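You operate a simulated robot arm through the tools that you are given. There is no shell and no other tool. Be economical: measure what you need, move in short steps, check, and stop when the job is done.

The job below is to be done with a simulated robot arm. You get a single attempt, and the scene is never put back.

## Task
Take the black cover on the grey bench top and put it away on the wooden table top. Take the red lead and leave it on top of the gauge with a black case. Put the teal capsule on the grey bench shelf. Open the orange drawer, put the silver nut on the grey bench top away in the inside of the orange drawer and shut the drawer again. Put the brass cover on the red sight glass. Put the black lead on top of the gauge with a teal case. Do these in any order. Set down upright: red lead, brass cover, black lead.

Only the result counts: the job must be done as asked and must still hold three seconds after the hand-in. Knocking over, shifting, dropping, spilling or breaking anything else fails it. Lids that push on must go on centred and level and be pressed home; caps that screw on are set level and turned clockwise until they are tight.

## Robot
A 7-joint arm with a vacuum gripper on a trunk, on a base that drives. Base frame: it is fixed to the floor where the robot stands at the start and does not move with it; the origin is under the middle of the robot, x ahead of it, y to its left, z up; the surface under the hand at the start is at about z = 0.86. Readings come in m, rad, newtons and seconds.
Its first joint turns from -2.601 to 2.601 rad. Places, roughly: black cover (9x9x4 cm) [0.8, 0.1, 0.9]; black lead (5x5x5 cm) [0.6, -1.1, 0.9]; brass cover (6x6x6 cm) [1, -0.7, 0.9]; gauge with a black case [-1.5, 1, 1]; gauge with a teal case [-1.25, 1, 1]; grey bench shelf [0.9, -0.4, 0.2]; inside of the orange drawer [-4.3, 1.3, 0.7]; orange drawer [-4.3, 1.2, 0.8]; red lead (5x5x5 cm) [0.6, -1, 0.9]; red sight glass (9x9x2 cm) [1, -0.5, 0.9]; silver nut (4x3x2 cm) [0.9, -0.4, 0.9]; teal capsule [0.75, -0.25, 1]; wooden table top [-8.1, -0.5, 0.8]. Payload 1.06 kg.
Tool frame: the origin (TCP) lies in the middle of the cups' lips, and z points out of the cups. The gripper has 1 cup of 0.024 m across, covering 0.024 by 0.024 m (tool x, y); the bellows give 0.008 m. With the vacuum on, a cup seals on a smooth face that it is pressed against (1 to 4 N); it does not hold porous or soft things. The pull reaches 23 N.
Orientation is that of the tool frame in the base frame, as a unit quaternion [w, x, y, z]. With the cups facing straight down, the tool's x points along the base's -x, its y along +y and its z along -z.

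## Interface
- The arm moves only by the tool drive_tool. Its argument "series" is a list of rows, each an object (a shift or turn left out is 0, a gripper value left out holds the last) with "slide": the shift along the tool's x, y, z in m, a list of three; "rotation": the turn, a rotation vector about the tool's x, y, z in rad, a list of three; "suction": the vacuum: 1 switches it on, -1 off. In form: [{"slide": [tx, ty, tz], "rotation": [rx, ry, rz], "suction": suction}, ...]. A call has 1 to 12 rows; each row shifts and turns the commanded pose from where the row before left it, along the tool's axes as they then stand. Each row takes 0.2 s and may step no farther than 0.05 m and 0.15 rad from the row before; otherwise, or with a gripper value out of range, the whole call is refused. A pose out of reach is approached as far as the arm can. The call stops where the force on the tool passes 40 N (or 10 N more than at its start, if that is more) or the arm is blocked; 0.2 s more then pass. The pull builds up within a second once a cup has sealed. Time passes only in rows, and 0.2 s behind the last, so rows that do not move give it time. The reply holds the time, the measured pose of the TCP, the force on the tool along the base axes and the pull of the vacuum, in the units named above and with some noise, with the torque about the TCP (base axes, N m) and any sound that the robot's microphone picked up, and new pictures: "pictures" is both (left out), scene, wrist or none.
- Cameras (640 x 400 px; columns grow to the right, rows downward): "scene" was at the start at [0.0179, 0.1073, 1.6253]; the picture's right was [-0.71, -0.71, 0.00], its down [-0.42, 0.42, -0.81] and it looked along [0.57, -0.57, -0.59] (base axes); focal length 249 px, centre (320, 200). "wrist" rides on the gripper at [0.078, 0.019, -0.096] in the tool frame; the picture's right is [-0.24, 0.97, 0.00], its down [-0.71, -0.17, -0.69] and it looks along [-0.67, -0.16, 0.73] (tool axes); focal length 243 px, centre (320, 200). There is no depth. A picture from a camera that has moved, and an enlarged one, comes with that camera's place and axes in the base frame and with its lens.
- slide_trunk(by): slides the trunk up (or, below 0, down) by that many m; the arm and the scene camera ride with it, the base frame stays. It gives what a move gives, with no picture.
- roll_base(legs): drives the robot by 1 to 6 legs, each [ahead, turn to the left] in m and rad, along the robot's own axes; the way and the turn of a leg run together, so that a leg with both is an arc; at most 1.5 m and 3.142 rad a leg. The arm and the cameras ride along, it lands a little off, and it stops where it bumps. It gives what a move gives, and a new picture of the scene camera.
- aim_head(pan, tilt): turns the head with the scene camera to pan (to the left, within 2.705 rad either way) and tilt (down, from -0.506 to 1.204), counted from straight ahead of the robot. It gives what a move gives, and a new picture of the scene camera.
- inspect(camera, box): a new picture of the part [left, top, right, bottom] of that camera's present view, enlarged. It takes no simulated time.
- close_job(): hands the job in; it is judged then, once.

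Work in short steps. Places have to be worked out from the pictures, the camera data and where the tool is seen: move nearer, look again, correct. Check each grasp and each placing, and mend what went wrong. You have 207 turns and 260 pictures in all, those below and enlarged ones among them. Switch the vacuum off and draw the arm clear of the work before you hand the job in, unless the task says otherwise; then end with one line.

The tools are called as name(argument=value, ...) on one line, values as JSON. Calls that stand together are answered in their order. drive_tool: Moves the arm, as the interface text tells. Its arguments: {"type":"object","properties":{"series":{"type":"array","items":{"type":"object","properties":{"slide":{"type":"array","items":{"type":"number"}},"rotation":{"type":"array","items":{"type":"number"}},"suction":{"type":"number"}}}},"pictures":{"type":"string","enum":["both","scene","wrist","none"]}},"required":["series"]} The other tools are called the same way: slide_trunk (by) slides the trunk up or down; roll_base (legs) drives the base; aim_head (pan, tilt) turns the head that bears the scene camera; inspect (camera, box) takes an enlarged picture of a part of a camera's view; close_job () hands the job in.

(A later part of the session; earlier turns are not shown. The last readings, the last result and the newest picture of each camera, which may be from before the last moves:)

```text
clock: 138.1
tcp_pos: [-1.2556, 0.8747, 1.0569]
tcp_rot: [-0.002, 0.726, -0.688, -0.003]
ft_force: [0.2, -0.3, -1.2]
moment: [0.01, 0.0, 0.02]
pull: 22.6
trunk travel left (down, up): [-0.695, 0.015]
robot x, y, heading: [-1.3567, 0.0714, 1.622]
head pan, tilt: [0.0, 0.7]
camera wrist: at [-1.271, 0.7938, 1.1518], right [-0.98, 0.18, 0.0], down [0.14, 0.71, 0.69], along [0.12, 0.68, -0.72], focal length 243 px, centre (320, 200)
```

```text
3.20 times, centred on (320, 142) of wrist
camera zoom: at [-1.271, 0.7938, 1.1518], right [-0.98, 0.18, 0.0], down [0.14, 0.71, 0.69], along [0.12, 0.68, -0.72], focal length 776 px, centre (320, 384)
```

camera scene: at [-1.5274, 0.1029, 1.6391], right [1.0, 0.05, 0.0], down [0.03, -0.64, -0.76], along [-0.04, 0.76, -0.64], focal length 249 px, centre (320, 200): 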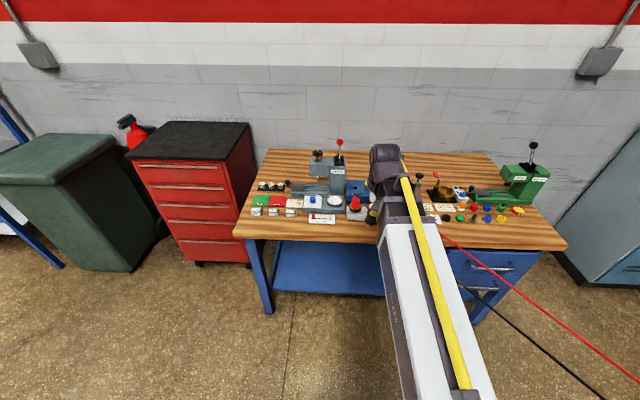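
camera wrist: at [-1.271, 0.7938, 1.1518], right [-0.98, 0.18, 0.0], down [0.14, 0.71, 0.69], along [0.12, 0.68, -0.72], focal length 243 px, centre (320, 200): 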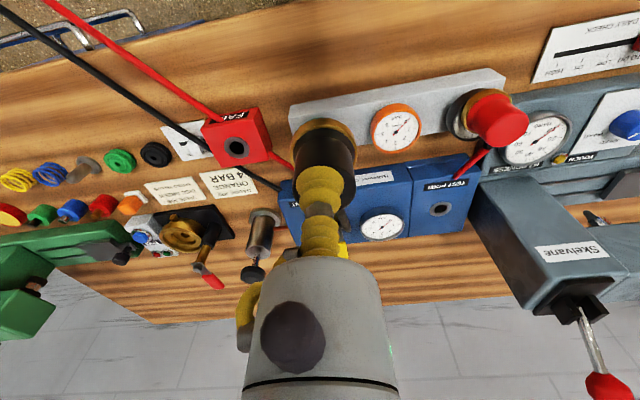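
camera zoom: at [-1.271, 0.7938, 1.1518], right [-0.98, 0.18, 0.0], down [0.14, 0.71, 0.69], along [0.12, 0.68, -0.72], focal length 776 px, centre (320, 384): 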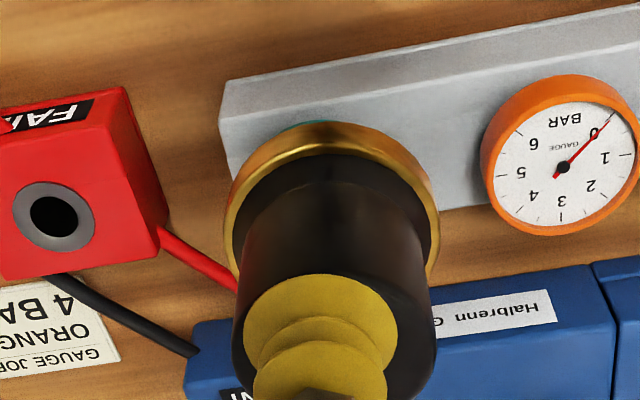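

The lead hides the teal gauge. I'll shift sideways 6 cm so it comes into view and measure it.

drive_tool(series=[{"slide": [0, -0.03, 0]}, {"slide": [0, -0.03, 0]}, {}], pictures="none")

inspect(camera="wrist", box=[260, 50, 460, 175])

```text
clock: 138.9
tcp_pos: [-1.1979, 0.8791, 1.0547]
tcp_rot: [-0.002, 0.725, -0.688, -0.003]
ft_force: [-0.1, -0.3, -1.5]
moment: [-0.02, -0.01, 0.0]
pull: 23.0
trunk travel left (down, up): [-0.695, 0.015]
robot x, y, heading: [-1.358, 0.0726, 1.626]
head pan, tilt: [0.0, 0.7]
```

```text
3.20 times, centred on (360, 112) of wrist
camera zoom: at [-1.2125, 0.799, 1.1501], right [-0.98, 0.18, 0.0], down [0.14, 0.71, 0.69], along [0.12, 0.68, -0.72], focal length 776 px, centre (192, 480)
```

zoom: 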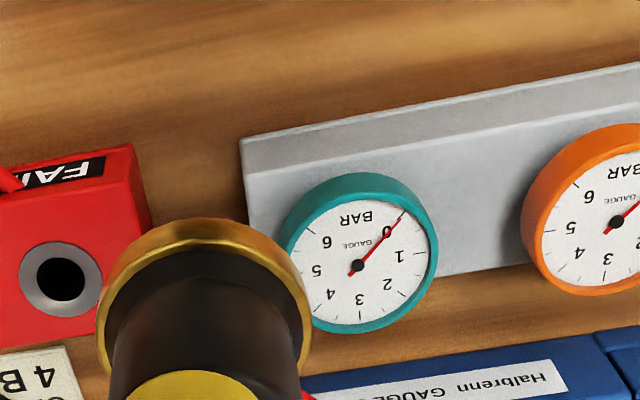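

Teal gauge centre is at about (-1.248, 0.933). I'll move above it and lower to about 1.5 cm over the rim for a check.

drive_tool(series=[{"slide": [-0.025, 0.0225, 0]}, {"slide": [-0.0244, 0.0225, 0]}, {"slide": [0, 0, 0.04]}, {"slide": [0, 0, 0.033]}, {}], pictures="none")

inspect(camera="wrist", box=[220, 80, 420, 205])

```text
clock: 140.1
tcp_pos: [-1.2456, 0.9265, 0.9814]
tcp_rot: [-0.002, 0.725, -0.689, -0.003]
ft_force: [-0.5, -0.2, -1.9]
moment: [-0.01, 0.01, 0.01]
pull: 23.0
trunk travel left (down, up): [-0.695, 0.015]
robot x, y, heading: [-1.3539, 0.0699, 1.619]
head pan, tilt: [0.0, 0.7]
```

```text
3.20 times, centred on (320, 142) of wrist
camera zoom: at [-1.2609, 0.8462, 1.0774], right [-0.98, 0.18, 0.0], down [0.14, 0.71, 0.69], along [0.12, 0.68, -0.72], focal length 776 px, centre (320, 384)
```

zoom: 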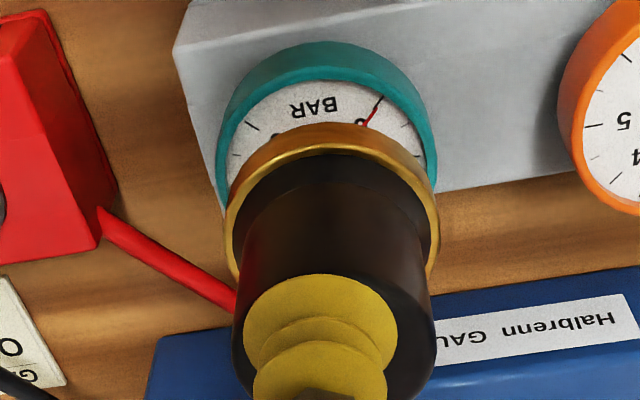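

Aligned within about 1 mm. Lowering.

drive_tool(series=[{"slide": [0, -0.001, 0.008]}, {"slide": [0, 0, 0.006]}, {"slide": [0, 0, 0.004]}, {}], pictures="none")

inspect(camera="wrist", box=[220, 80, 420, 205])

```text
clock: 141.1
tcp_pos: [-1.2447, 0.9265, 0.9643]
tcp_rot: [-0.002, 0.726, -0.688, -0.003]
ft_force: [-0.3, 0.4, -2.3]
moment: [0.01, 0.0, -0.04]
pull: 22.7
trunk travel left (down, up): [-0.695, 0.015]
robot x, y, heading: [-1.3555, 0.0735, 1.624]
head pan, tilt: [0.0, 0.7]
```

```text
3.20 times, centred on (320, 142) of wrist
camera zoom: at [-1.26, 0.846, 1.0595], right [-0.98, 0.18, 0.0], down [0.14, 0.71, 0.69], along [0.12, 0.68, -0.72], focal length 776 px, centre (320, 384)
```

zoom: 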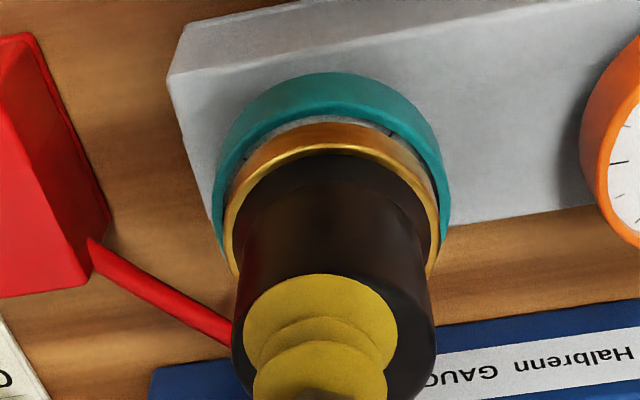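

Centred. Lowering the last bit to contact.

drive_tool(series=[{"slide": [0, 0, 0.005]}, {"slide": [0, 0, 0.004]}, {"slide": [0, 0, 0.004]}, {}], pictures="none")

inspect(camera="wrist", box=[220, 80, 420, 205])

```text
clock: 142.1
tcp_pos: [-1.2443, 0.9256, 0.9536]
tcp_rot: [-0.002, 0.725, -0.689, -0.003]
ft_force: [0.1, 1.9, 11.9]
moment: [0.09, -0.05, -0.03]
pull: 23.1
trunk travel left (down, up): [-0.695, 0.015]
robot x, y, heading: [-1.3588, 0.0692, 1.626]
head pan, tilt: [0.0, 0.7]
```

```text
3.20 times, centred on (320, 142) of wrist
camera zoom: at [-1.2589, 0.8454, 1.0481], right [-0.98, 0.18, 0.0], down [0.14, 0.71, 0.69], along [0.12, 0.68, -0.72], focal length 776 px, centre (320, 384)
```

zoom: 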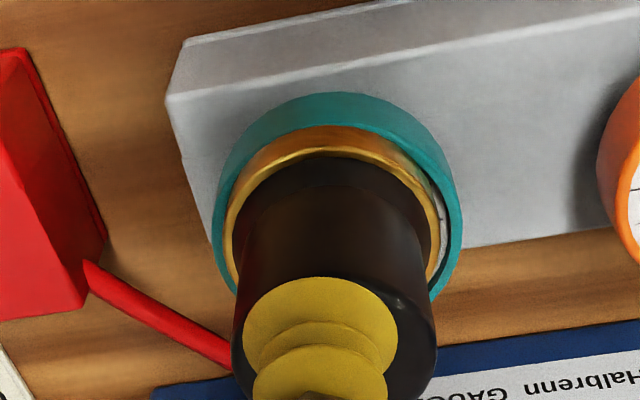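

Slightly left of centre and possibly riding on the rim. I'll lift 4 mm, shift 1.5 mm and re-seat.

drive_tool(series=[{"slide": [0, 0, -0.006]}, {"slide": [-0.001, 0.002, 0]}, {"slide": [0, 0, 0.004]}, {"slide": [0, 0, 0.003]}, {}], pictures="none")

inspect(camera="wrist", box=[220, 80, 420, 205])

```text
clock: 143.3
tcp_pos: [-1.2464, 0.9251, 0.9522]
tcp_rot: [-0.002, 0.726, -0.688, -0.003]
ft_force: [0.1, -0.4, 9.4]
moment: [0.01, -0.02, 0.04]
pull: 23.0
trunk travel left (down, up): [-0.695, 0.015]
robot x, y, heading: [-1.3555, 0.0692, 1.62]
head pan, tilt: [0.0, 0.7]
```

```text
3.20 times, centred on (320, 142) of wrist
camera zoom: at [-1.2613, 0.8459, 1.0476], right [-0.98, 0.18, 0.0], down [0.14, 0.71, 0.69], along [0.12, 0.68, -0.72], focal length 776 px, centre (320, 384)
```

zoom: 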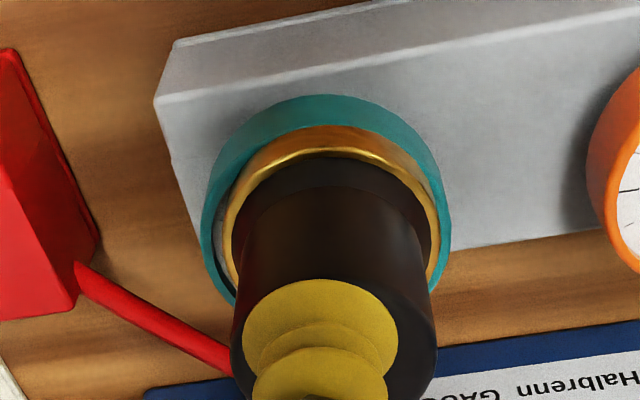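

Seated flat, with low moment. Release and lift off.

drive_tool(series=[{"slide": [0, 0, -0.001]}, {"suction": -1}, {}, {}, {"slide": [0, 0, -0.01]}, {"slide": [0, 0, -0.04]}, {"slide": [0, 0, -0.05]}, {"slide": [0.035, 0, -0.03]}], pictures="wrist")

inspect(camera="wrist", box=[220, 80, 420, 205])

```text
clock: 145.1
tcp_pos: [-1.2457, 0.8929, 1.0818]
tcp_rot: [-0.002, 0.726, -0.688, -0.004]
ft_force: [0.5, 0.4, 0.0]
moment: [-0.01, -0.02, -0.01]
pull: 0.0
trunk travel left (down, up): [-0.695, 0.015]
robot x, y, heading: [-1.3586, 0.0736, 1.623]
head pan, tilt: [0.0, 0.7]
camera wrist: at [-1.2599, 0.8127, 1.1768], right [-0.98, 0.18, 0.0], down [0.14, 0.71, 0.69], along [0.12, 0.68, -0.72], focal length 243 px, centre (320, 200)
```

wrist: 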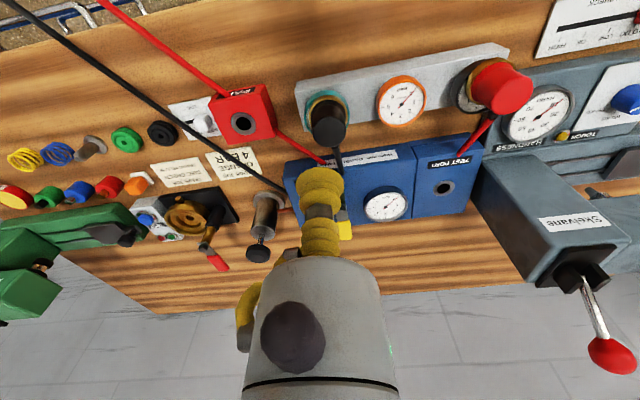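

```text
3.20 times, centred on (320, 142) of wrist
camera zoom: at [-1.2599, 0.8127, 1.1768], right [-0.98, 0.18, 0.0], down [0.14, 0.71, 0.69], along [0.12, 0.68, -0.72], focal length 776 px, centre (320, 384)
```

zoom: 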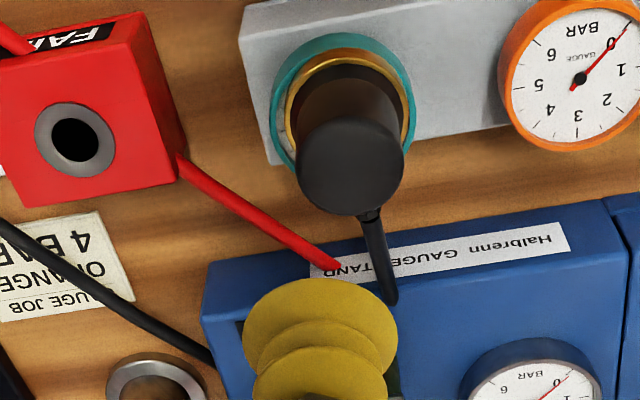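

Both leads are placed. Before crossing the floor, I'll check where the cables run.

drive_tool(series=[{"slide": [0.04, 0, -0.02]}, {"slide": [0.04, 0, -0.02]}, {"slide": [0.04, 0, 0]}, {"slide": [0.045, 0, 0]}, {"slide": [0.045, 0, 0]}, {"slide": [0.03, 0, 0]}], pictures="none")

aim_head(pan=-1.9, tilt=0.55)

```text
clock: 146.5
tcp_pos: [-1.2308, 0.6508, 1.1186]
tcp_rot: [-0.001, 0.725, -0.689, -0.002]
ft_force: [-0.5, 0.1, 1.1]
moment: [-0.02, -0.01, -0.02]
pull: 0.1
trunk travel left (down, up): [-0.695, 0.015]
robot x, y, heading: [-1.3571, 0.0722, 1.623]
head pan, tilt: [0.0, 0.7]
```

```text
clock: 148.4
tcp_pos: [-1.2306, 0.6529, 1.1183]
tcp_rot: [-0.001, 0.725, -0.688, -0.002]
ft_force: [0.6, 0.4, 0.8]
moment: [0.0, -0.01, -0.02]
pull: 0.1
trunk travel left (down, up): [-0.695, 0.015]
robot x, y, heading: [-1.357, 0.0731, 1.623]
head pan, tilt: [-1.901, 0.55]
camera scene: at [-1.4365, -0.0066, 1.6523], right [-0.27, -0.96, 0.0], down [-0.5, 0.14, -0.85], along [0.82, -0.23, -0.52], focal length 249 px, centre (320, 200)
```

scene: 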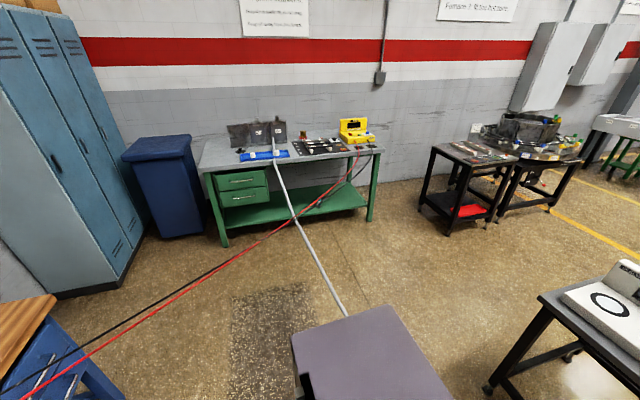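

The cables visibly pass through objects (the FAIL block, the gauge stand), so they're purely visual. I'll drive to the black cover.

roll_base(legs=[[0, -1.66], [0.8, 0], [0.65, 0]])

aim_head(pan=0.3, tilt=0.8)

inspect(camera="wrist", box=[0, 0, 640, 400])

```text
clock: 159.9
tcp_pos: [0.6602, -0.1383, 1.1192]
tcp_rot: [0.002, 0.012, 1.0, 0.001]
ft_force: [-1.1, -0.1, -0.1]
moment: [-0.01, 0.0, -0.01]
pull: 0.1
trunk travel left (down, up): [-0.695, 0.015]
robot x, y, heading: [0.0899, 0.0311, -0.023]
head pan, tilt: [-1.901, 0.55]
camera scene: at [0.0213, 0.1184, 1.6523], right [-0.94, 0.35, 0.0], down [0.18, 0.49, -0.85], along [-0.3, -0.8, -0.52], focal length 249 px, centre (320, 200)
```

scene: 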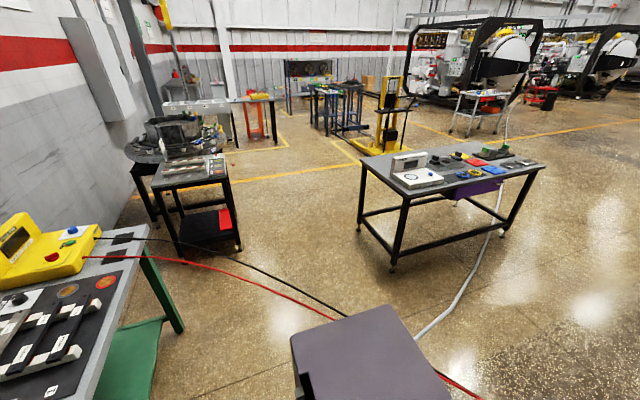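

```text
clock: 161.9
tcp_pos: [0.66, -0.137, 1.1205]
tcp_rot: [0.003, 0.012, 1.0, 0.001]
ft_force: [-0.4, 0.3, 0.1]
moment: [-0.02, -0.03, -0.04]
pull: 0.1
trunk travel left (down, up): [-0.695, 0.015]
robot x, y, heading: [0.0935, 0.0347, -0.026]
head pan, tilt: [0.3, 0.799]
camera scene: at [0.13, 0.2246, 1.6309], right [0.27, -0.96, 0.0], down [-0.69, -0.19, -0.7], along [0.67, 0.19, -0.72], focal length 249 px, centre (320, 200)
```

scene: 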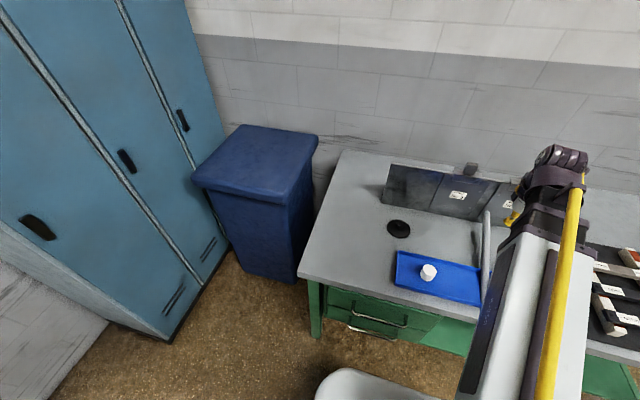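

```text
1.00 times, centred on (320, 200) of wrist (not enlarged: the box is as wide or as high as the picture)
camera zoom: at [0.5817, -0.1172, 1.2144], right [0.26, 0.97, 0.0], down [0.7, -0.19, 0.69], along [0.67, -0.18, -0.72], focal length 243 px, centre (320, 200)
```

zoom: 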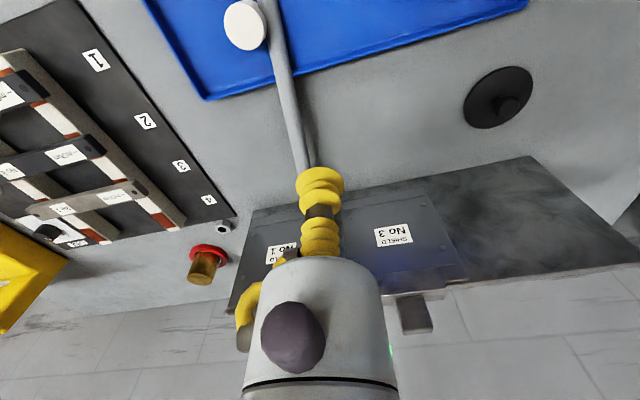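

Cover's knob is at about (0.773, 0.090, 0.895). I'll move over it.

drive_tool(series=[{"slide": [-0.02, 0.045, 0]}, {"slide": [-0.02, 0.045, 0]}, {"slide": [-0.02, 0.045, 0]}, {"slide": [-0.025, 0.045, 0]}, {"slide": [-0.02, 0.045, 0]}, {"slide": [0, 0, 0.05]}, {"slide": [0, 0, 0.05]}, {}], pictures="none")

inspect(camera="wrist", box=[220, 80, 420, 205])

```text
refused: row 4 steps farther than a row can; nothing moved
```

```text
3.20 times, centred on (320, 142) of wrist
camera zoom: at [0.5817, -0.1172, 1.2144], right [0.26, 0.97, 0.0], down [0.7, -0.19, 0.69], along [0.67, -0.18, -0.72], focal length 776 px, centre (320, 384)
```

zoom: 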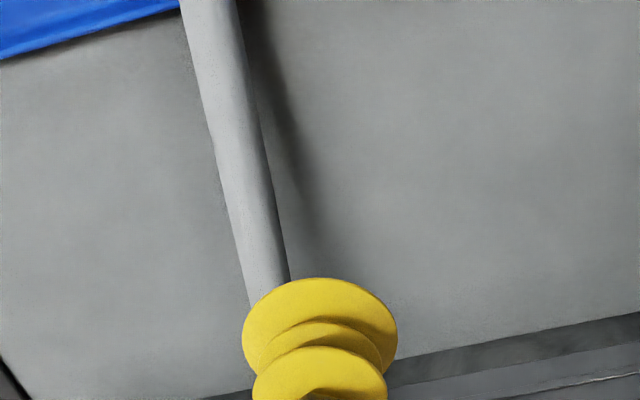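

drive_tool(series=[{"slide": [-0.02, 0.045, 0]}, {"slide": [-0.02, 0.045, 0]}, {"slide": [-0.02, 0.045, 0]}, {"slide": [-0.02, 0.045, 0]}, {"slide": [-0.02, 0.04, 0]}, {"slide": [0, 0, 0.05]}, {"slide": [0, 0, 0.05]}, {}], pictures="none")

inspect(camera="wrist", box=[220, 80, 420, 205])

```text
clock: 163.7
tcp_pos: [0.7665, 0.0819, 1.0202]
tcp_rot: [0.004, 0.012, 1.0, 0.002]
ft_force: [-1.0, 0.7, 0.3]
moment: [0.0, -0.02, 0.01]
pull: 0.0
trunk travel left (down, up): [-0.695, 0.015]
robot x, y, heading: [0.0928, 0.034, -0.023]
head pan, tilt: [0.3, 0.799]
```

```text
3.20 times, centred on (320, 142) of wrist
camera zoom: at [0.6874, 0.1022, 1.1149], right [0.26, 0.97, 0.0], down [0.7, -0.19, 0.69], along [0.67, -0.18, -0.72], focal length 776 px, centre (320, 384)
```

zoom: 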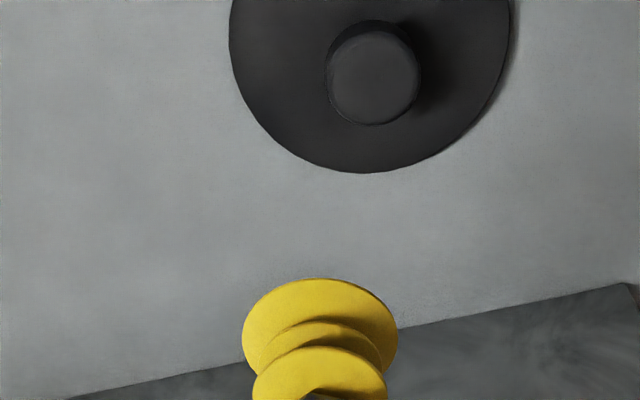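

Knob centre is at about (0.777, 0.094), only 27 mm wide. I'll get lower for a precise fix.

drive_tool(series=[{"slide": [-0.0098, 0.0125, 0.04]}, {"slide": [0, 0, 0.045]}, {}], pictures="none")

inspect(camera="wrist", box=[220, 80, 420, 205])

```text
clock: 164.5
tcp_pos: [0.7778, 0.091, 0.9352]
tcp_rot: [0.003, 0.012, 1.0, 0.001]
ft_force: [-0.1, -0.5, 0.0]
moment: [0.0, 0.01, 0.0]
pull: 0.1
trunk travel left (down, up): [-0.695, 0.015]
robot x, y, heading: [0.0925, 0.031, -0.025]
head pan, tilt: [0.3, 0.799]
```

```text
3.20 times, centred on (320, 142) of wrist
camera zoom: at [0.6997, 0.1104, 1.0309], right [0.26, 0.97, 0.0], down [0.7, -0.19, 0.69], along [0.67, -0.18, -0.72], focal length 776 px, centre (320, 384)
```

zoom: 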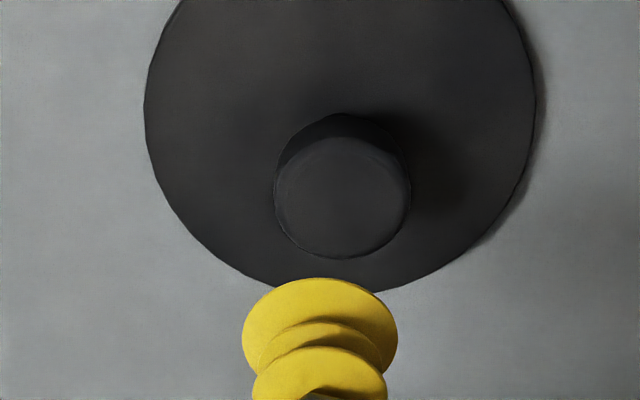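

I'll shift slightly (-1.5 mm x, +3.5 mm y) and descend in fine steps with suction.

drive_tool(series=[{"slide": [0.0015, 0.0035, 0.02], "suction": 1}, {"slide": [0, 0, 0.01]}, {"slide": [0, 0, 0.004]}, {"slide": [0, 0, 0.004]}, {"slide": [0, 0, 0.003]}, {}], pictures="none")

inspect(camera="wrist", box=[220, 80, 420, 205])

```text
clock: 165.9
tcp_pos: [0.7748, 0.0949, 0.8953]
tcp_rot: [0.004, 0.012, 1.0, 0.001]
ft_force: [3.4, -1.5, 6.4]
moment: [-0.07, -0.03, 0.03]
pull: 22.8
trunk travel left (down, up): [-0.695, 0.015]
robot x, y, heading: [0.0933, 0.0309, -0.026]
head pan, tilt: [0.3, 0.799]
```

```text
3.20 times, centred on (320, 142) of wrist
camera zoom: at [0.697, 0.1156, 0.9895], right [0.26, 0.97, 0.0], down [0.7, -0.19, 0.69], along [0.67, -0.18, -0.72], focal length 776 px, centre (320, 384)
```

zoom: 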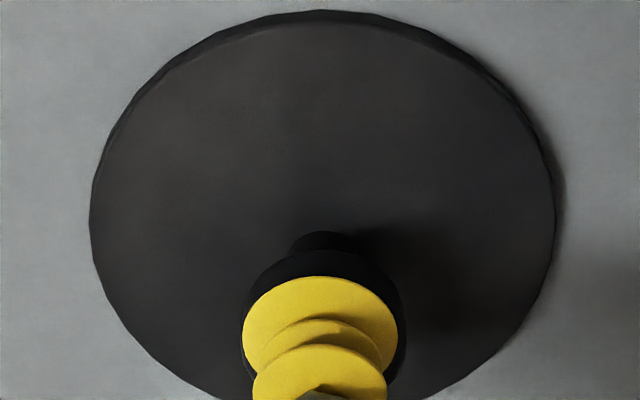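

Sealed on the knob. I'll lift to travel height, then look towards the far table.

drive_tool(series=[{"slide": [0, 0, -0.01]}, {"slide": [0, 0, -0.04]}, {"slide": [0, 0, -0.05]}, {"slide": [0, 0, -0.05]}, {"slide": [0, 0, -0.05]}, {"slide": [0.04, -0.02, -0.02]}, {"slide": [0.04, -0.02, 0]}, {"slide": [0.03, -0.02, 0]}], pictures="wrist")

aim_head(pan=2.7, tilt=0.3)

aim_head(pan=-2.6, tilt=0.3)

```text
clock: 167.7
tcp_pos: [0.6646, 0.0393, 1.1114]
tcp_rot: [0.002, 0.012, 1.0, 0.0]
ft_force: [-0.5, 0.0, -2.6]
moment: [-0.01, 0.03, -0.01]
pull: 22.5
trunk travel left (down, up): [-0.695, 0.015]
robot x, y, heading: [0.0917, 0.0315, -0.022]
head pan, tilt: [0.3, 0.799]
camera wrist: at [0.5858, 0.0586, 1.2067], right [0.26, 0.97, 0.0], down [0.7, -0.19, 0.69], along [0.67, -0.18, -0.73], focal length 243 px, centre (320, 200)
```

wrist: 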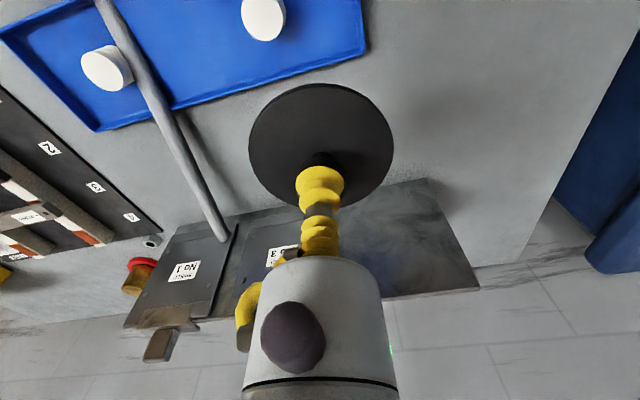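

```text
clock: 169.9
tcp_pos: [0.6655, 0.0387, 1.1108]
tcp_rot: [0.002, 0.012, 1.0, 0.001]
ft_force: [-0.4, -0.3, -3.0]
moment: [0.02, 0.02, -0.01]
pull: 23.0
trunk travel left (down, up): [-0.695, 0.015]
robot x, y, heading: [0.0959, 0.0324, -0.027]
head pan, tilt: [2.7, 0.3]
camera scene: at [-0.0309, 0.2447, 1.6753], right [0.45, 0.89, 0.0], down [0.26, -0.13, -0.96], along [-0.85, 0.43, -0.3], focal length 249 px, centre (320, 200)
```

scene: 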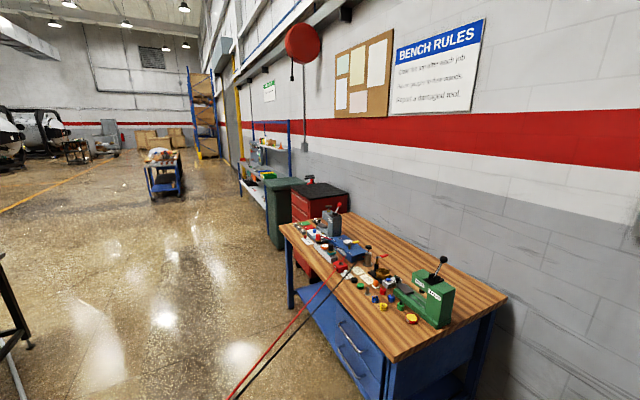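

```text
clock: 174.1
tcp_pos: [0.6658, 0.0385, 1.1117]
tcp_rot: [0.004, 0.013, 1.0, 0.001]
ft_force: [1.0, -0.1, -3.8]
moment: [0.03, 0.0, 0.0]
pull: 23.0
trunk travel left (down, up): [-0.695, 0.015]
robot x, y, heading: [0.091, 0.0348, -0.022]
head pan, tilt: [-2.601, 0.3]
camera scene: at [-0.0287, 0.1566, 1.6753], right [-0.49, 0.87, 0.0], down [0.26, 0.15, -0.96], along [-0.83, -0.47, -0.3], focal length 249 px, centre (320, 200)
```

scene: 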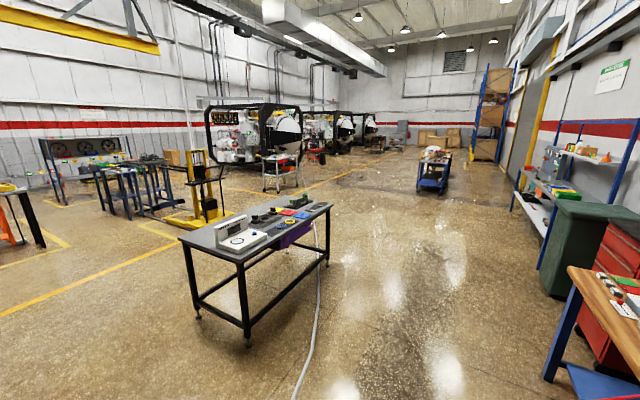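

The cart at the far end is the wooden table. The route along y from about 0 to -0.4 is clear, so I'll turn and drive 6 m, then re-look.

roll_base(legs=[[0, -3.04], [1.5, 0], [1.5, 0], [1.5, 0], [1.4, 0]])

aim_head(pan=0.0, tilt=0.5)

```text
clock: 209.1
tcp_pos: [-6.3117, -0.4048, 1.1109]
tcp_rot: [0.001, 0.999, 0.047, -0.003]
ft_force: [-0.1, -0.5, -0.2]
moment: [0.0, -0.01, 0.01]
pull: 0.0
trunk travel left (down, up): [-0.695, 0.015]
robot x, y, heading: [-5.7443, -0.3264, -3.049]
head pan, tilt: [-2.601, 0.3]
camera scene: at [-5.6058, -0.442, 1.6753], right [0.59, -0.81, 0.0], down [-0.24, -0.17, -0.96], along [0.77, 0.57, -0.3], focal length 249 px, centre (320, 200)
```

scene: 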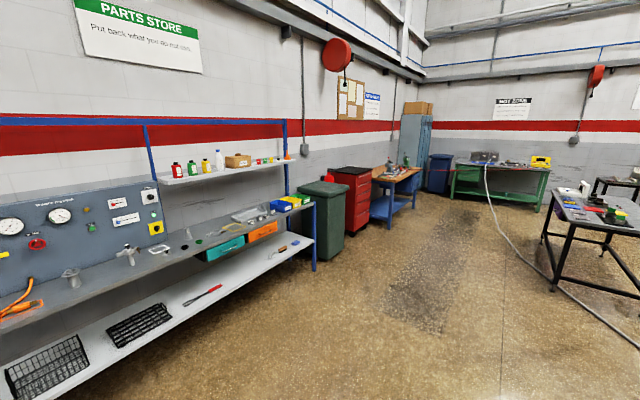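

```text
clock: 211.4
tcp_pos: [-6.3114, -0.4045, 1.1103]
tcp_rot: [0.001, 0.999, 0.047, -0.003]
ft_force: [0.9, 0.8, 0.1]
moment: [-0.05, 0.02, 0.02]
pull: 0.0
trunk travel left (down, up): [-0.695, 0.015]
robot x, y, heading: [-5.7448, -0.3297, -3.049]
head pan, tilt: [0.0, 0.499]
camera scene: at [-5.7716, -0.5056, 1.6569], right [-0.09, 1.0, 0.0], down [0.48, 0.04, -0.88], along [-0.87, -0.08, -0.48], focal length 249 px, centre (320, 200)
```

scene: 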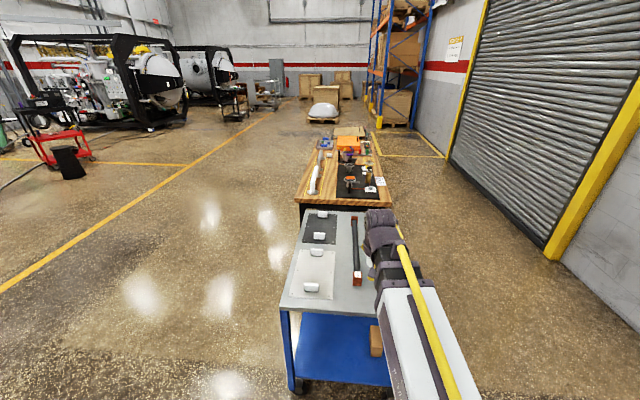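

The pull reads 0, so the cover fell off somewhere on the way. I'll look for it around and behind the robot.

inspect(camera="scene", box=[200, 180, 520, 400])

aim_head(pan=2.7, tilt=0.45)

aim_head(pan=-2.7, tilt=0.45)

```text
1.82 times, centred on (360, 290) of scene
camera zoom: at [-5.7716, -0.5056, 1.6569], right [-0.09, 1.0, 0.0], down [0.48, 0.04, -0.88], along [-0.87, -0.08, -0.48], focal length 454 px, centre (247, 36)
```

zoom: 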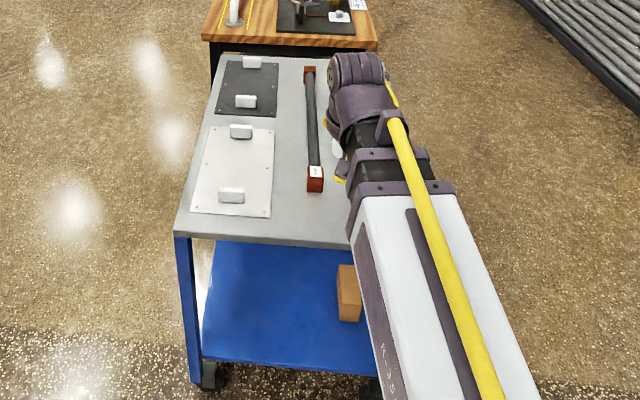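

```text
clock: 213.8
tcp_pos: [-6.3109, -0.4042, 1.1118]
tcp_rot: [0.001, 0.999, 0.046, -0.004]
ft_force: [-0.6, -0.8, -0.2]
moment: [-0.01, 0.03, 0.01]
pull: 0.1
trunk travel left (down, up): [-0.695, 0.015]
robot x, y, heading: [-5.7403, -0.3312, -3.048]
head pan, tilt: [2.7, 0.45]
camera scene: at [-5.5947, -0.5288, 1.6613], right [-0.34, -0.94, 0.0], down [-0.41, 0.15, -0.9], along [0.85, -0.31, -0.44], focal length 249 px, centre (320, 200)
```

scene: 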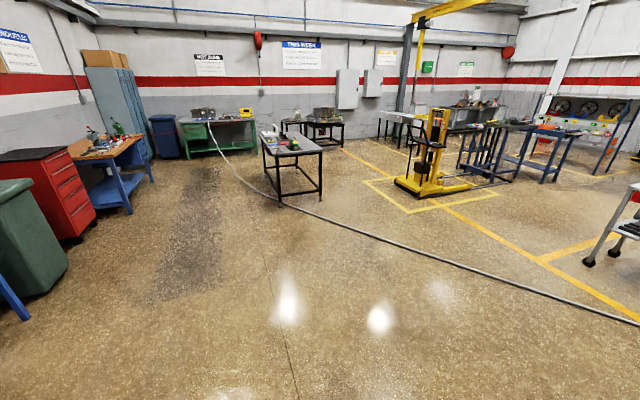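

```text
clock: 218.0
tcp_pos: [-6.3107, -0.405, 1.112]
tcp_rot: [0.001, 0.999, 0.047, -0.002]
ft_force: [-0.2, 0.4, 1.1]
moment: [-0.01, -0.01, -0.01]
pull: 0.2
trunk travel left (down, up): [-0.695, 0.015]
robot x, y, heading: [-5.743, -0.3303, -3.052]
head pan, tilt: [-2.7, 0.45]
camera scene: at [-5.6019, -0.4505, 1.6613], right [0.51, -0.86, 0.0], down [-0.37, -0.22, -0.9], along [0.77, 0.46, -0.44], focal length 249 px, centre (320, 200)
```

scene: 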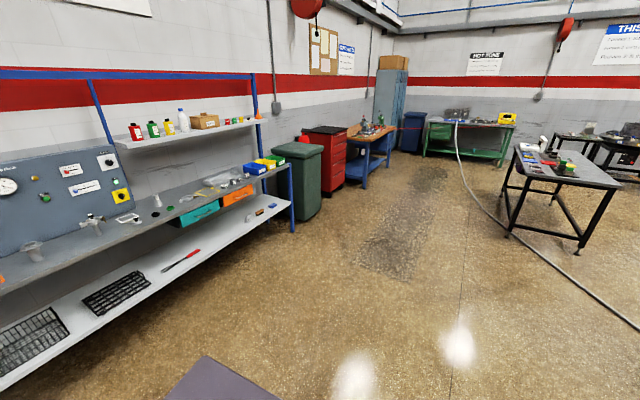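

I'll enlarge the floor area along the path for a dark disc.

inspect(camera="scene", box=[320, 100, 560, 250])

inspect(camera="scene", box=[300, 220, 640, 400])

inspect(camera="wrist", box=[0, 0, 640, 400])

```text
2.67 times, centred on (440, 175) of scene
camera zoom: at [-5.6019, -0.4505, 1.6613], right [0.51, -0.86, 0.0], down [-0.37, -0.22, -0.9], along [0.77, 0.46, -0.44], focal length 665 px, centre (0, 267)
```

zoom: 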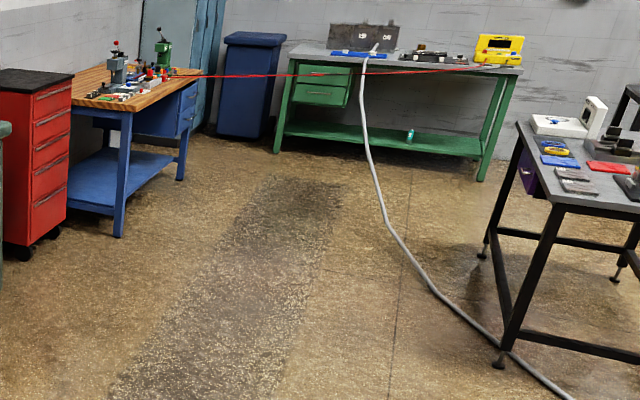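

```text
1.88 times, centred on (470, 310) of scene
camera zoom: at [-5.6019, -0.4505, 1.6613], right [0.51, -0.86, 0.0], down [-0.37, -0.22, -0.9], along [0.77, 0.46, -0.44], focal length 470 px, centre (38, -7)
```

zoom: 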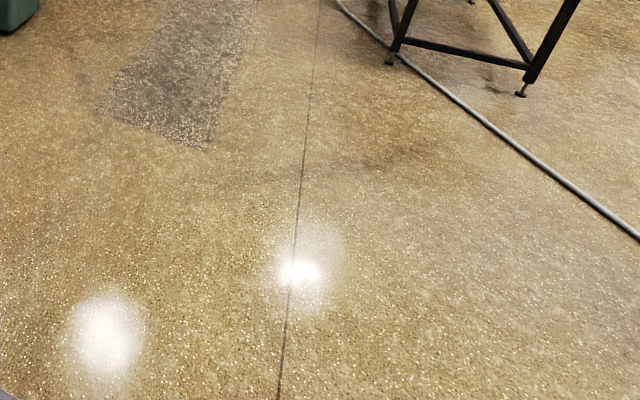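

```text
1.00 times, centred on (320, 200) of wrist (not enlarged: the box is as wide or as high as the picture)
camera zoom: at [-6.2312, -0.4162, 1.2066], right [-0.14, -0.99, 0.0], down [-0.72, 0.11, 0.69], along [-0.68, 0.1, -0.72], focal length 243 px, centre (320, 200)
```

zoom: 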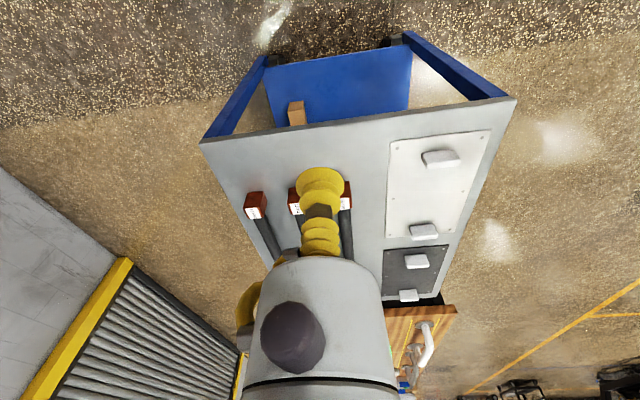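

Not visible on the path. I'll look straight down around the robot's base.

aim_head(pan=0.0, tilt=1.2)

aim_head(pan=-1.5, tilt=1.0)

aim_head(pan=1.5, tilt=1.0)

```text
clock: 220.4
tcp_pos: [-6.3112, -0.4039, 1.1128]
tcp_rot: [0.001, 0.999, 0.046, -0.004]
ft_force: [0.4, 1.2, -0.8]
moment: [-0.02, -0.02, -0.02]
pull: 0.0
trunk travel left (down, up): [-0.695, 0.015]
robot x, y, heading: [-5.7426, -0.3299, -3.048]
head pan, tilt: [0.0, 1.201]
camera scene: at [-5.7367, -0.5024, 1.6032], right [-0.09, 1.0, 0.0], down [0.93, 0.09, -0.36], along [-0.36, -0.03, -0.93], focal length 249 px, centre (320, 200)
```

scene: 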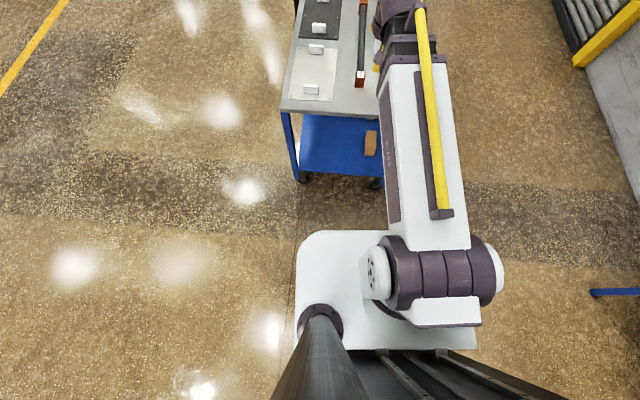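

```text
clock: 222.0
tcp_pos: [-6.3103, -0.4052, 1.1113]
tcp_rot: [0.001, 0.999, 0.046, -0.003]
ft_force: [-0.3, 0.3, -0.2]
moment: [-0.01, -0.01, 0.04]
pull: 0.0
trunk travel left (down, up): [-0.695, 0.015]
robot x, y, heading: [-5.7446, -0.3341, -3.052]
head pan, tilt: [-1.499, 1.0]
camera scene: at [-5.6925, -0.4286, 1.6158], right [0.99, 0.16, 0.0], down [0.14, -0.83, -0.54], along [-0.09, 0.53, -0.84], focal length 249 px, centre (320, 200)
```

scene: 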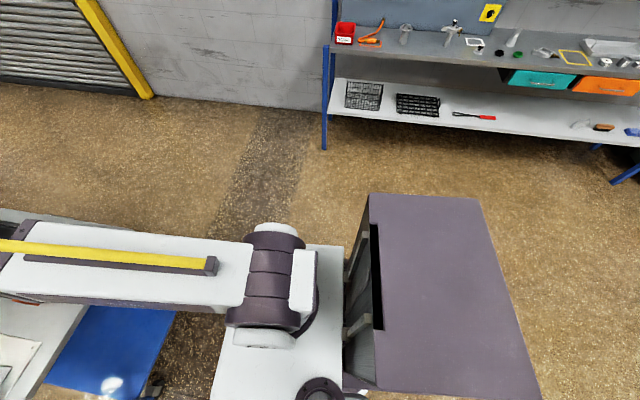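

```text
clock: 224.6
tcp_pos: [-6.3111, -0.4041, 1.1108]
tcp_rot: [0.001, 0.999, 0.046, -0.003]
ft_force: [-0.1, 0.2, -0.4]
moment: [-0.02, -0.01, -0.01]
pull: 0.0
trunk travel left (down, up): [-0.695, 0.015]
robot x, y, heading: [-5.7414, -0.3308, -3.05]
head pan, tilt: [1.499, 1.0]
camera scene: at [-5.6796, -0.5669, 1.6158], right [-1.0, -0.02, 0.0], down [-0.02, 0.84, -0.54], along [0.01, -0.54, -0.84], focal length 249 px, centre (320, 200)
```

scene: 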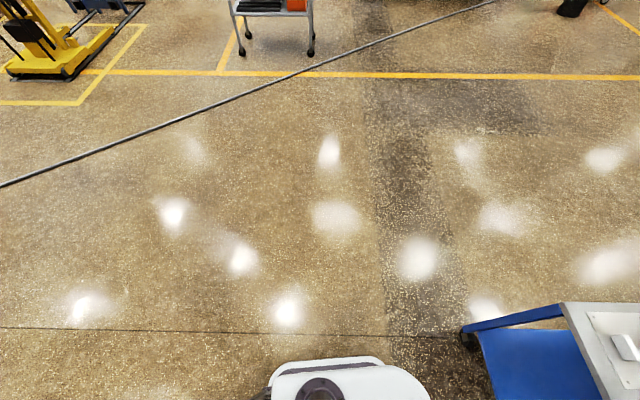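

Not near the robot. It probably fell near the bench during the turn. I'll zoom toward the bench.

aim_head(pan=-2.705, tilt=0.45)

inspect(camera="scene", box=[400, 100, 520, 175])

inspect(camera="scene", box=[340, 140, 500, 240])

```text
clock: 228.0
tcp_pos: [-6.3103, -0.4042, 1.1113]
tcp_rot: [0.001, 0.999, 0.046, -0.002]
ft_force: [-0.9, 0.0, 0.6]
moment: [0.01, -0.02, -0.03]
pull: 0.0
trunk travel left (down, up): [-0.695, 0.015]
robot x, y, heading: [-5.7419, -0.3345, -3.043]
head pan, tilt: [-2.7, 0.45]
camera scene: at [-5.6019, -0.4505, 1.6613], right [0.51, -0.86, 0.0], down [-0.37, -0.22, -0.9], along [0.77, 0.46, -0.44], focal length 249 px, centre (320, 200)
```

scene: 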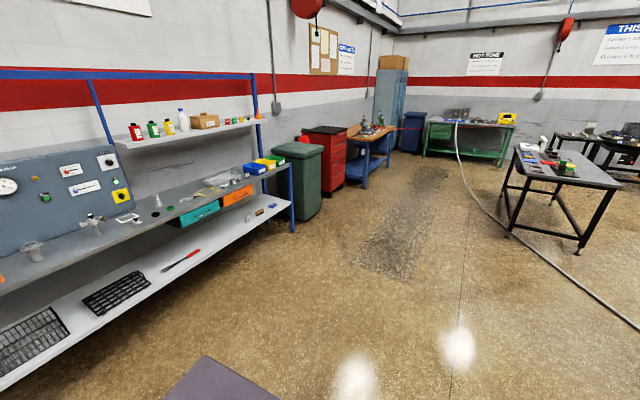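

```text
5.33 times, centred on (460, 138) of scene
camera zoom: at [-5.6019, -0.4505, 1.6613], right [0.51, -0.86, 0.0], down [-0.37, -0.22, -0.9], along [0.77, 0.46, -0.44], focal length 1330 px, centre (-427, 533)
```

zoom: 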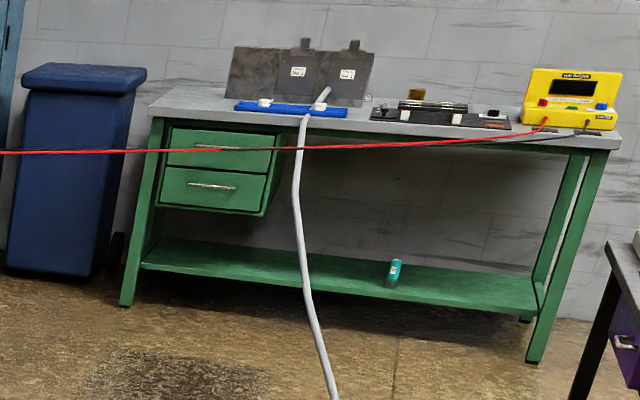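

```text
4.00 times, centred on (420, 190) of scene
camera zoom: at [-5.6019, -0.4505, 1.6613], right [0.51, -0.86, 0.0], down [-0.37, -0.22, -0.9], along [0.77, 0.46, -0.44], focal length 998 px, centre (-80, 240)
```

zoom: 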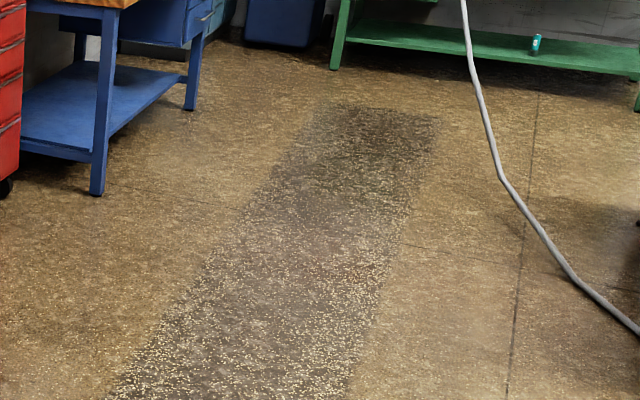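

Nothing there. It may be hidden under the arm in front of the base, so I'll back up a little and look.

roll_base(legs=[[-0.6, 0]])

aim_head(pan=0.0, tilt=0.9)

aim_head(pan=-1.0, tilt=0.9)

```text
clock: 231.4
tcp_pos: [-5.71, -0.3509, 1.1104]
tcp_rot: [0.002, 0.999, 0.052, -0.003]
ft_force: [-0.2, 0.2, -0.6]
moment: [0.01, 0.02, 0.03]
pull: 0.0
trunk travel left (down, up): [-0.695, 0.015]
robot x, y, heading: [-5.1414, -0.2711, -3.042]
head pan, tilt: [-2.7, 0.45]
camera scene: at [-4.9998, -0.3898, 1.6613], right [0.52, -0.85, 0.0], down [-0.37, -0.23, -0.9], along [0.77, 0.47, -0.44], focal length 249 px, centre (320, 200)
```

scene: 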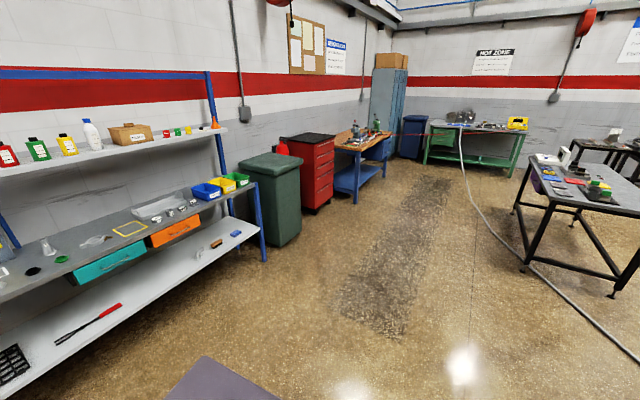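

```text
clock: 233.8
tcp_pos: [-5.7094, -0.3518, 1.1117]
tcp_rot: [0.001, 0.999, 0.051, -0.002]
ft_force: [0.7, -0.2, -0.1]
moment: [0.0, 0.01, 0.0]
pull: 0.0
trunk travel left (down, up): [-0.695, 0.015]
robot x, y, heading: [-5.141, -0.275, -3.046]
head pan, tilt: [0.0, 0.901]
camera scene: at [-5.1537, -0.4453, 1.623], right [-0.1, 0.99, 0.0], down [0.78, 0.08, -0.62], along [-0.62, -0.06, -0.78], focal length 249 px, centre (320, 200)
```

scene: 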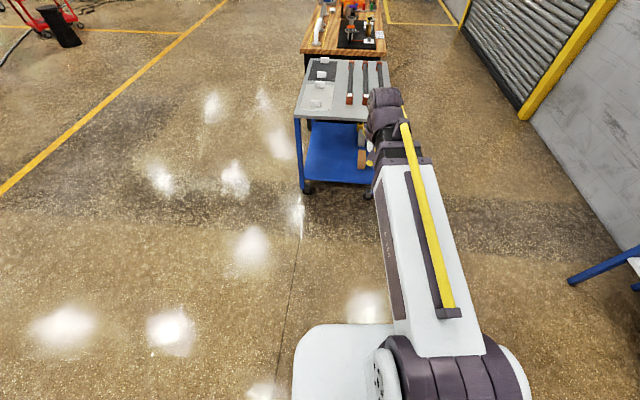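

```text
clock: 235.1
tcp_pos: [-5.7088, -0.3518, 1.1115]
tcp_rot: [0.001, 0.999, 0.051, -0.003]
ft_force: [0.2, -0.2, -0.3]
moment: [0.0, 0.0, 0.02]
pull: 0.0
trunk travel left (down, up): [-0.695, 0.015]
robot x, y, heading: [-5.1433, -0.2748, -3.041]
head pan, tilt: [-1.0, 0.901]
camera scene: at [-5.1257, -0.3786, 1.623], right [0.78, 0.62, 0.0], down [0.49, -0.61, -0.62], along [-0.39, 0.48, -0.78], focal length 249 px, centre (320, 200)
```

scene: 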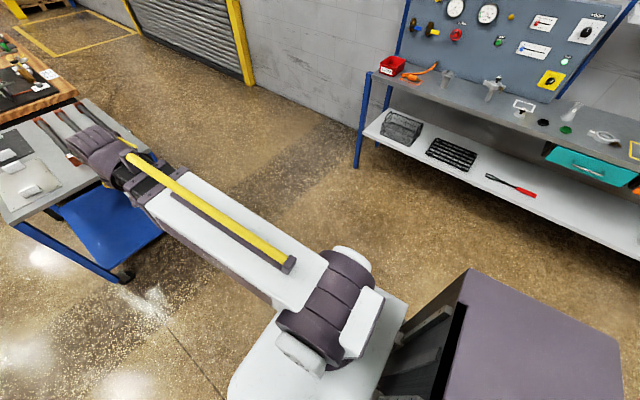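

Not here either, so it must be nearer the bench. Since I'm next to the orange drawer, I'll open that first and search on the way back.

roll_base(legs=[[0, -2.73], [0.97, 0], [0, 1.06]])

aim_head(pan=0.15, tilt=0.7)

inspect(camera="scene", box=[160, 100, 480, 300])

```text
clock: 249.6
tcp_pos: [-4.1511, 0.6824, 1.1113]
tcp_rot: [0.001, -0.655, 0.756, 0.003]
ft_force: [-0.8, 0.7, -0.4]
moment: [-0.04, 0.01, -0.01]
pull: 0.0
trunk travel left (down, up): [-0.695, 0.015]
robot x, y, heading: [-4.2125, 0.1153, 1.428]
head pan, tilt: [-1.0, 0.901]
camera scene: at [-4.3174, 0.1232, 1.623], right [0.41, -0.91, 0.0], down [-0.71, -0.32, -0.62], along [0.57, 0.26, -0.78], focal length 249 px, centre (320, 200)
```

scene: 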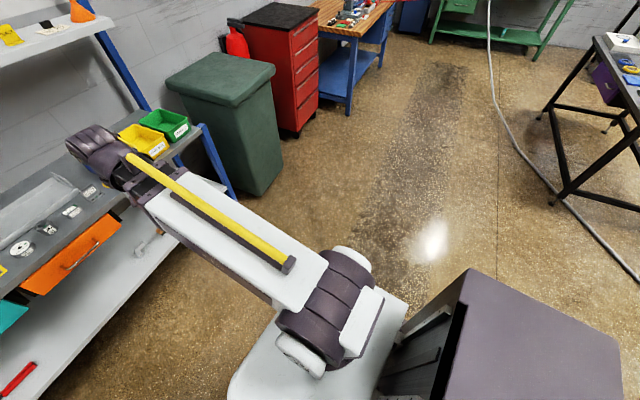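

```text
clock: 251.0
tcp_pos: [-4.1515, 0.6826, 1.1121]
tcp_rot: [0.001, -0.655, 0.756, 0.003]
ft_force: [-0.2, 0.0, 0.2]
moment: [-0.01, 0.0, -0.06]
pull: 0.0
trunk travel left (down, up): [-0.695, 0.015]
robot x, y, heading: [-4.2143, 0.1138, 1.428]
head pan, tilt: [0.15, 0.7]
camera scene: at [-4.3865, 0.1769, 1.6391], right [1.0, 0.01, 0.0], down [0.0, -0.64, -0.76], along [0.0, 0.76, -0.64], focal length 249 px, centre (320, 200)
```

scene: 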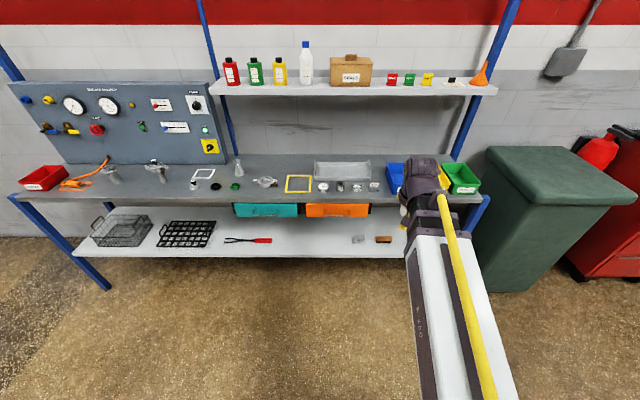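

```text
2.00 times, centred on (320, 200) of scene
camera zoom: at [-4.3865, 0.1769, 1.6391], right [1.0, 0.01, 0.0], down [0.0, -0.64, -0.76], along [0.0, 0.76, -0.64], focal length 499 px, centre (320, 200)
```

zoom: 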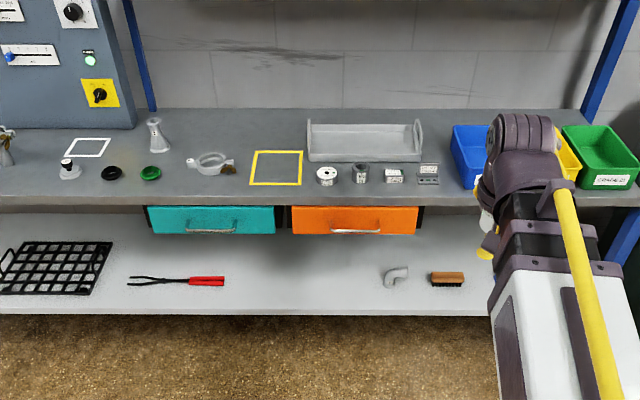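

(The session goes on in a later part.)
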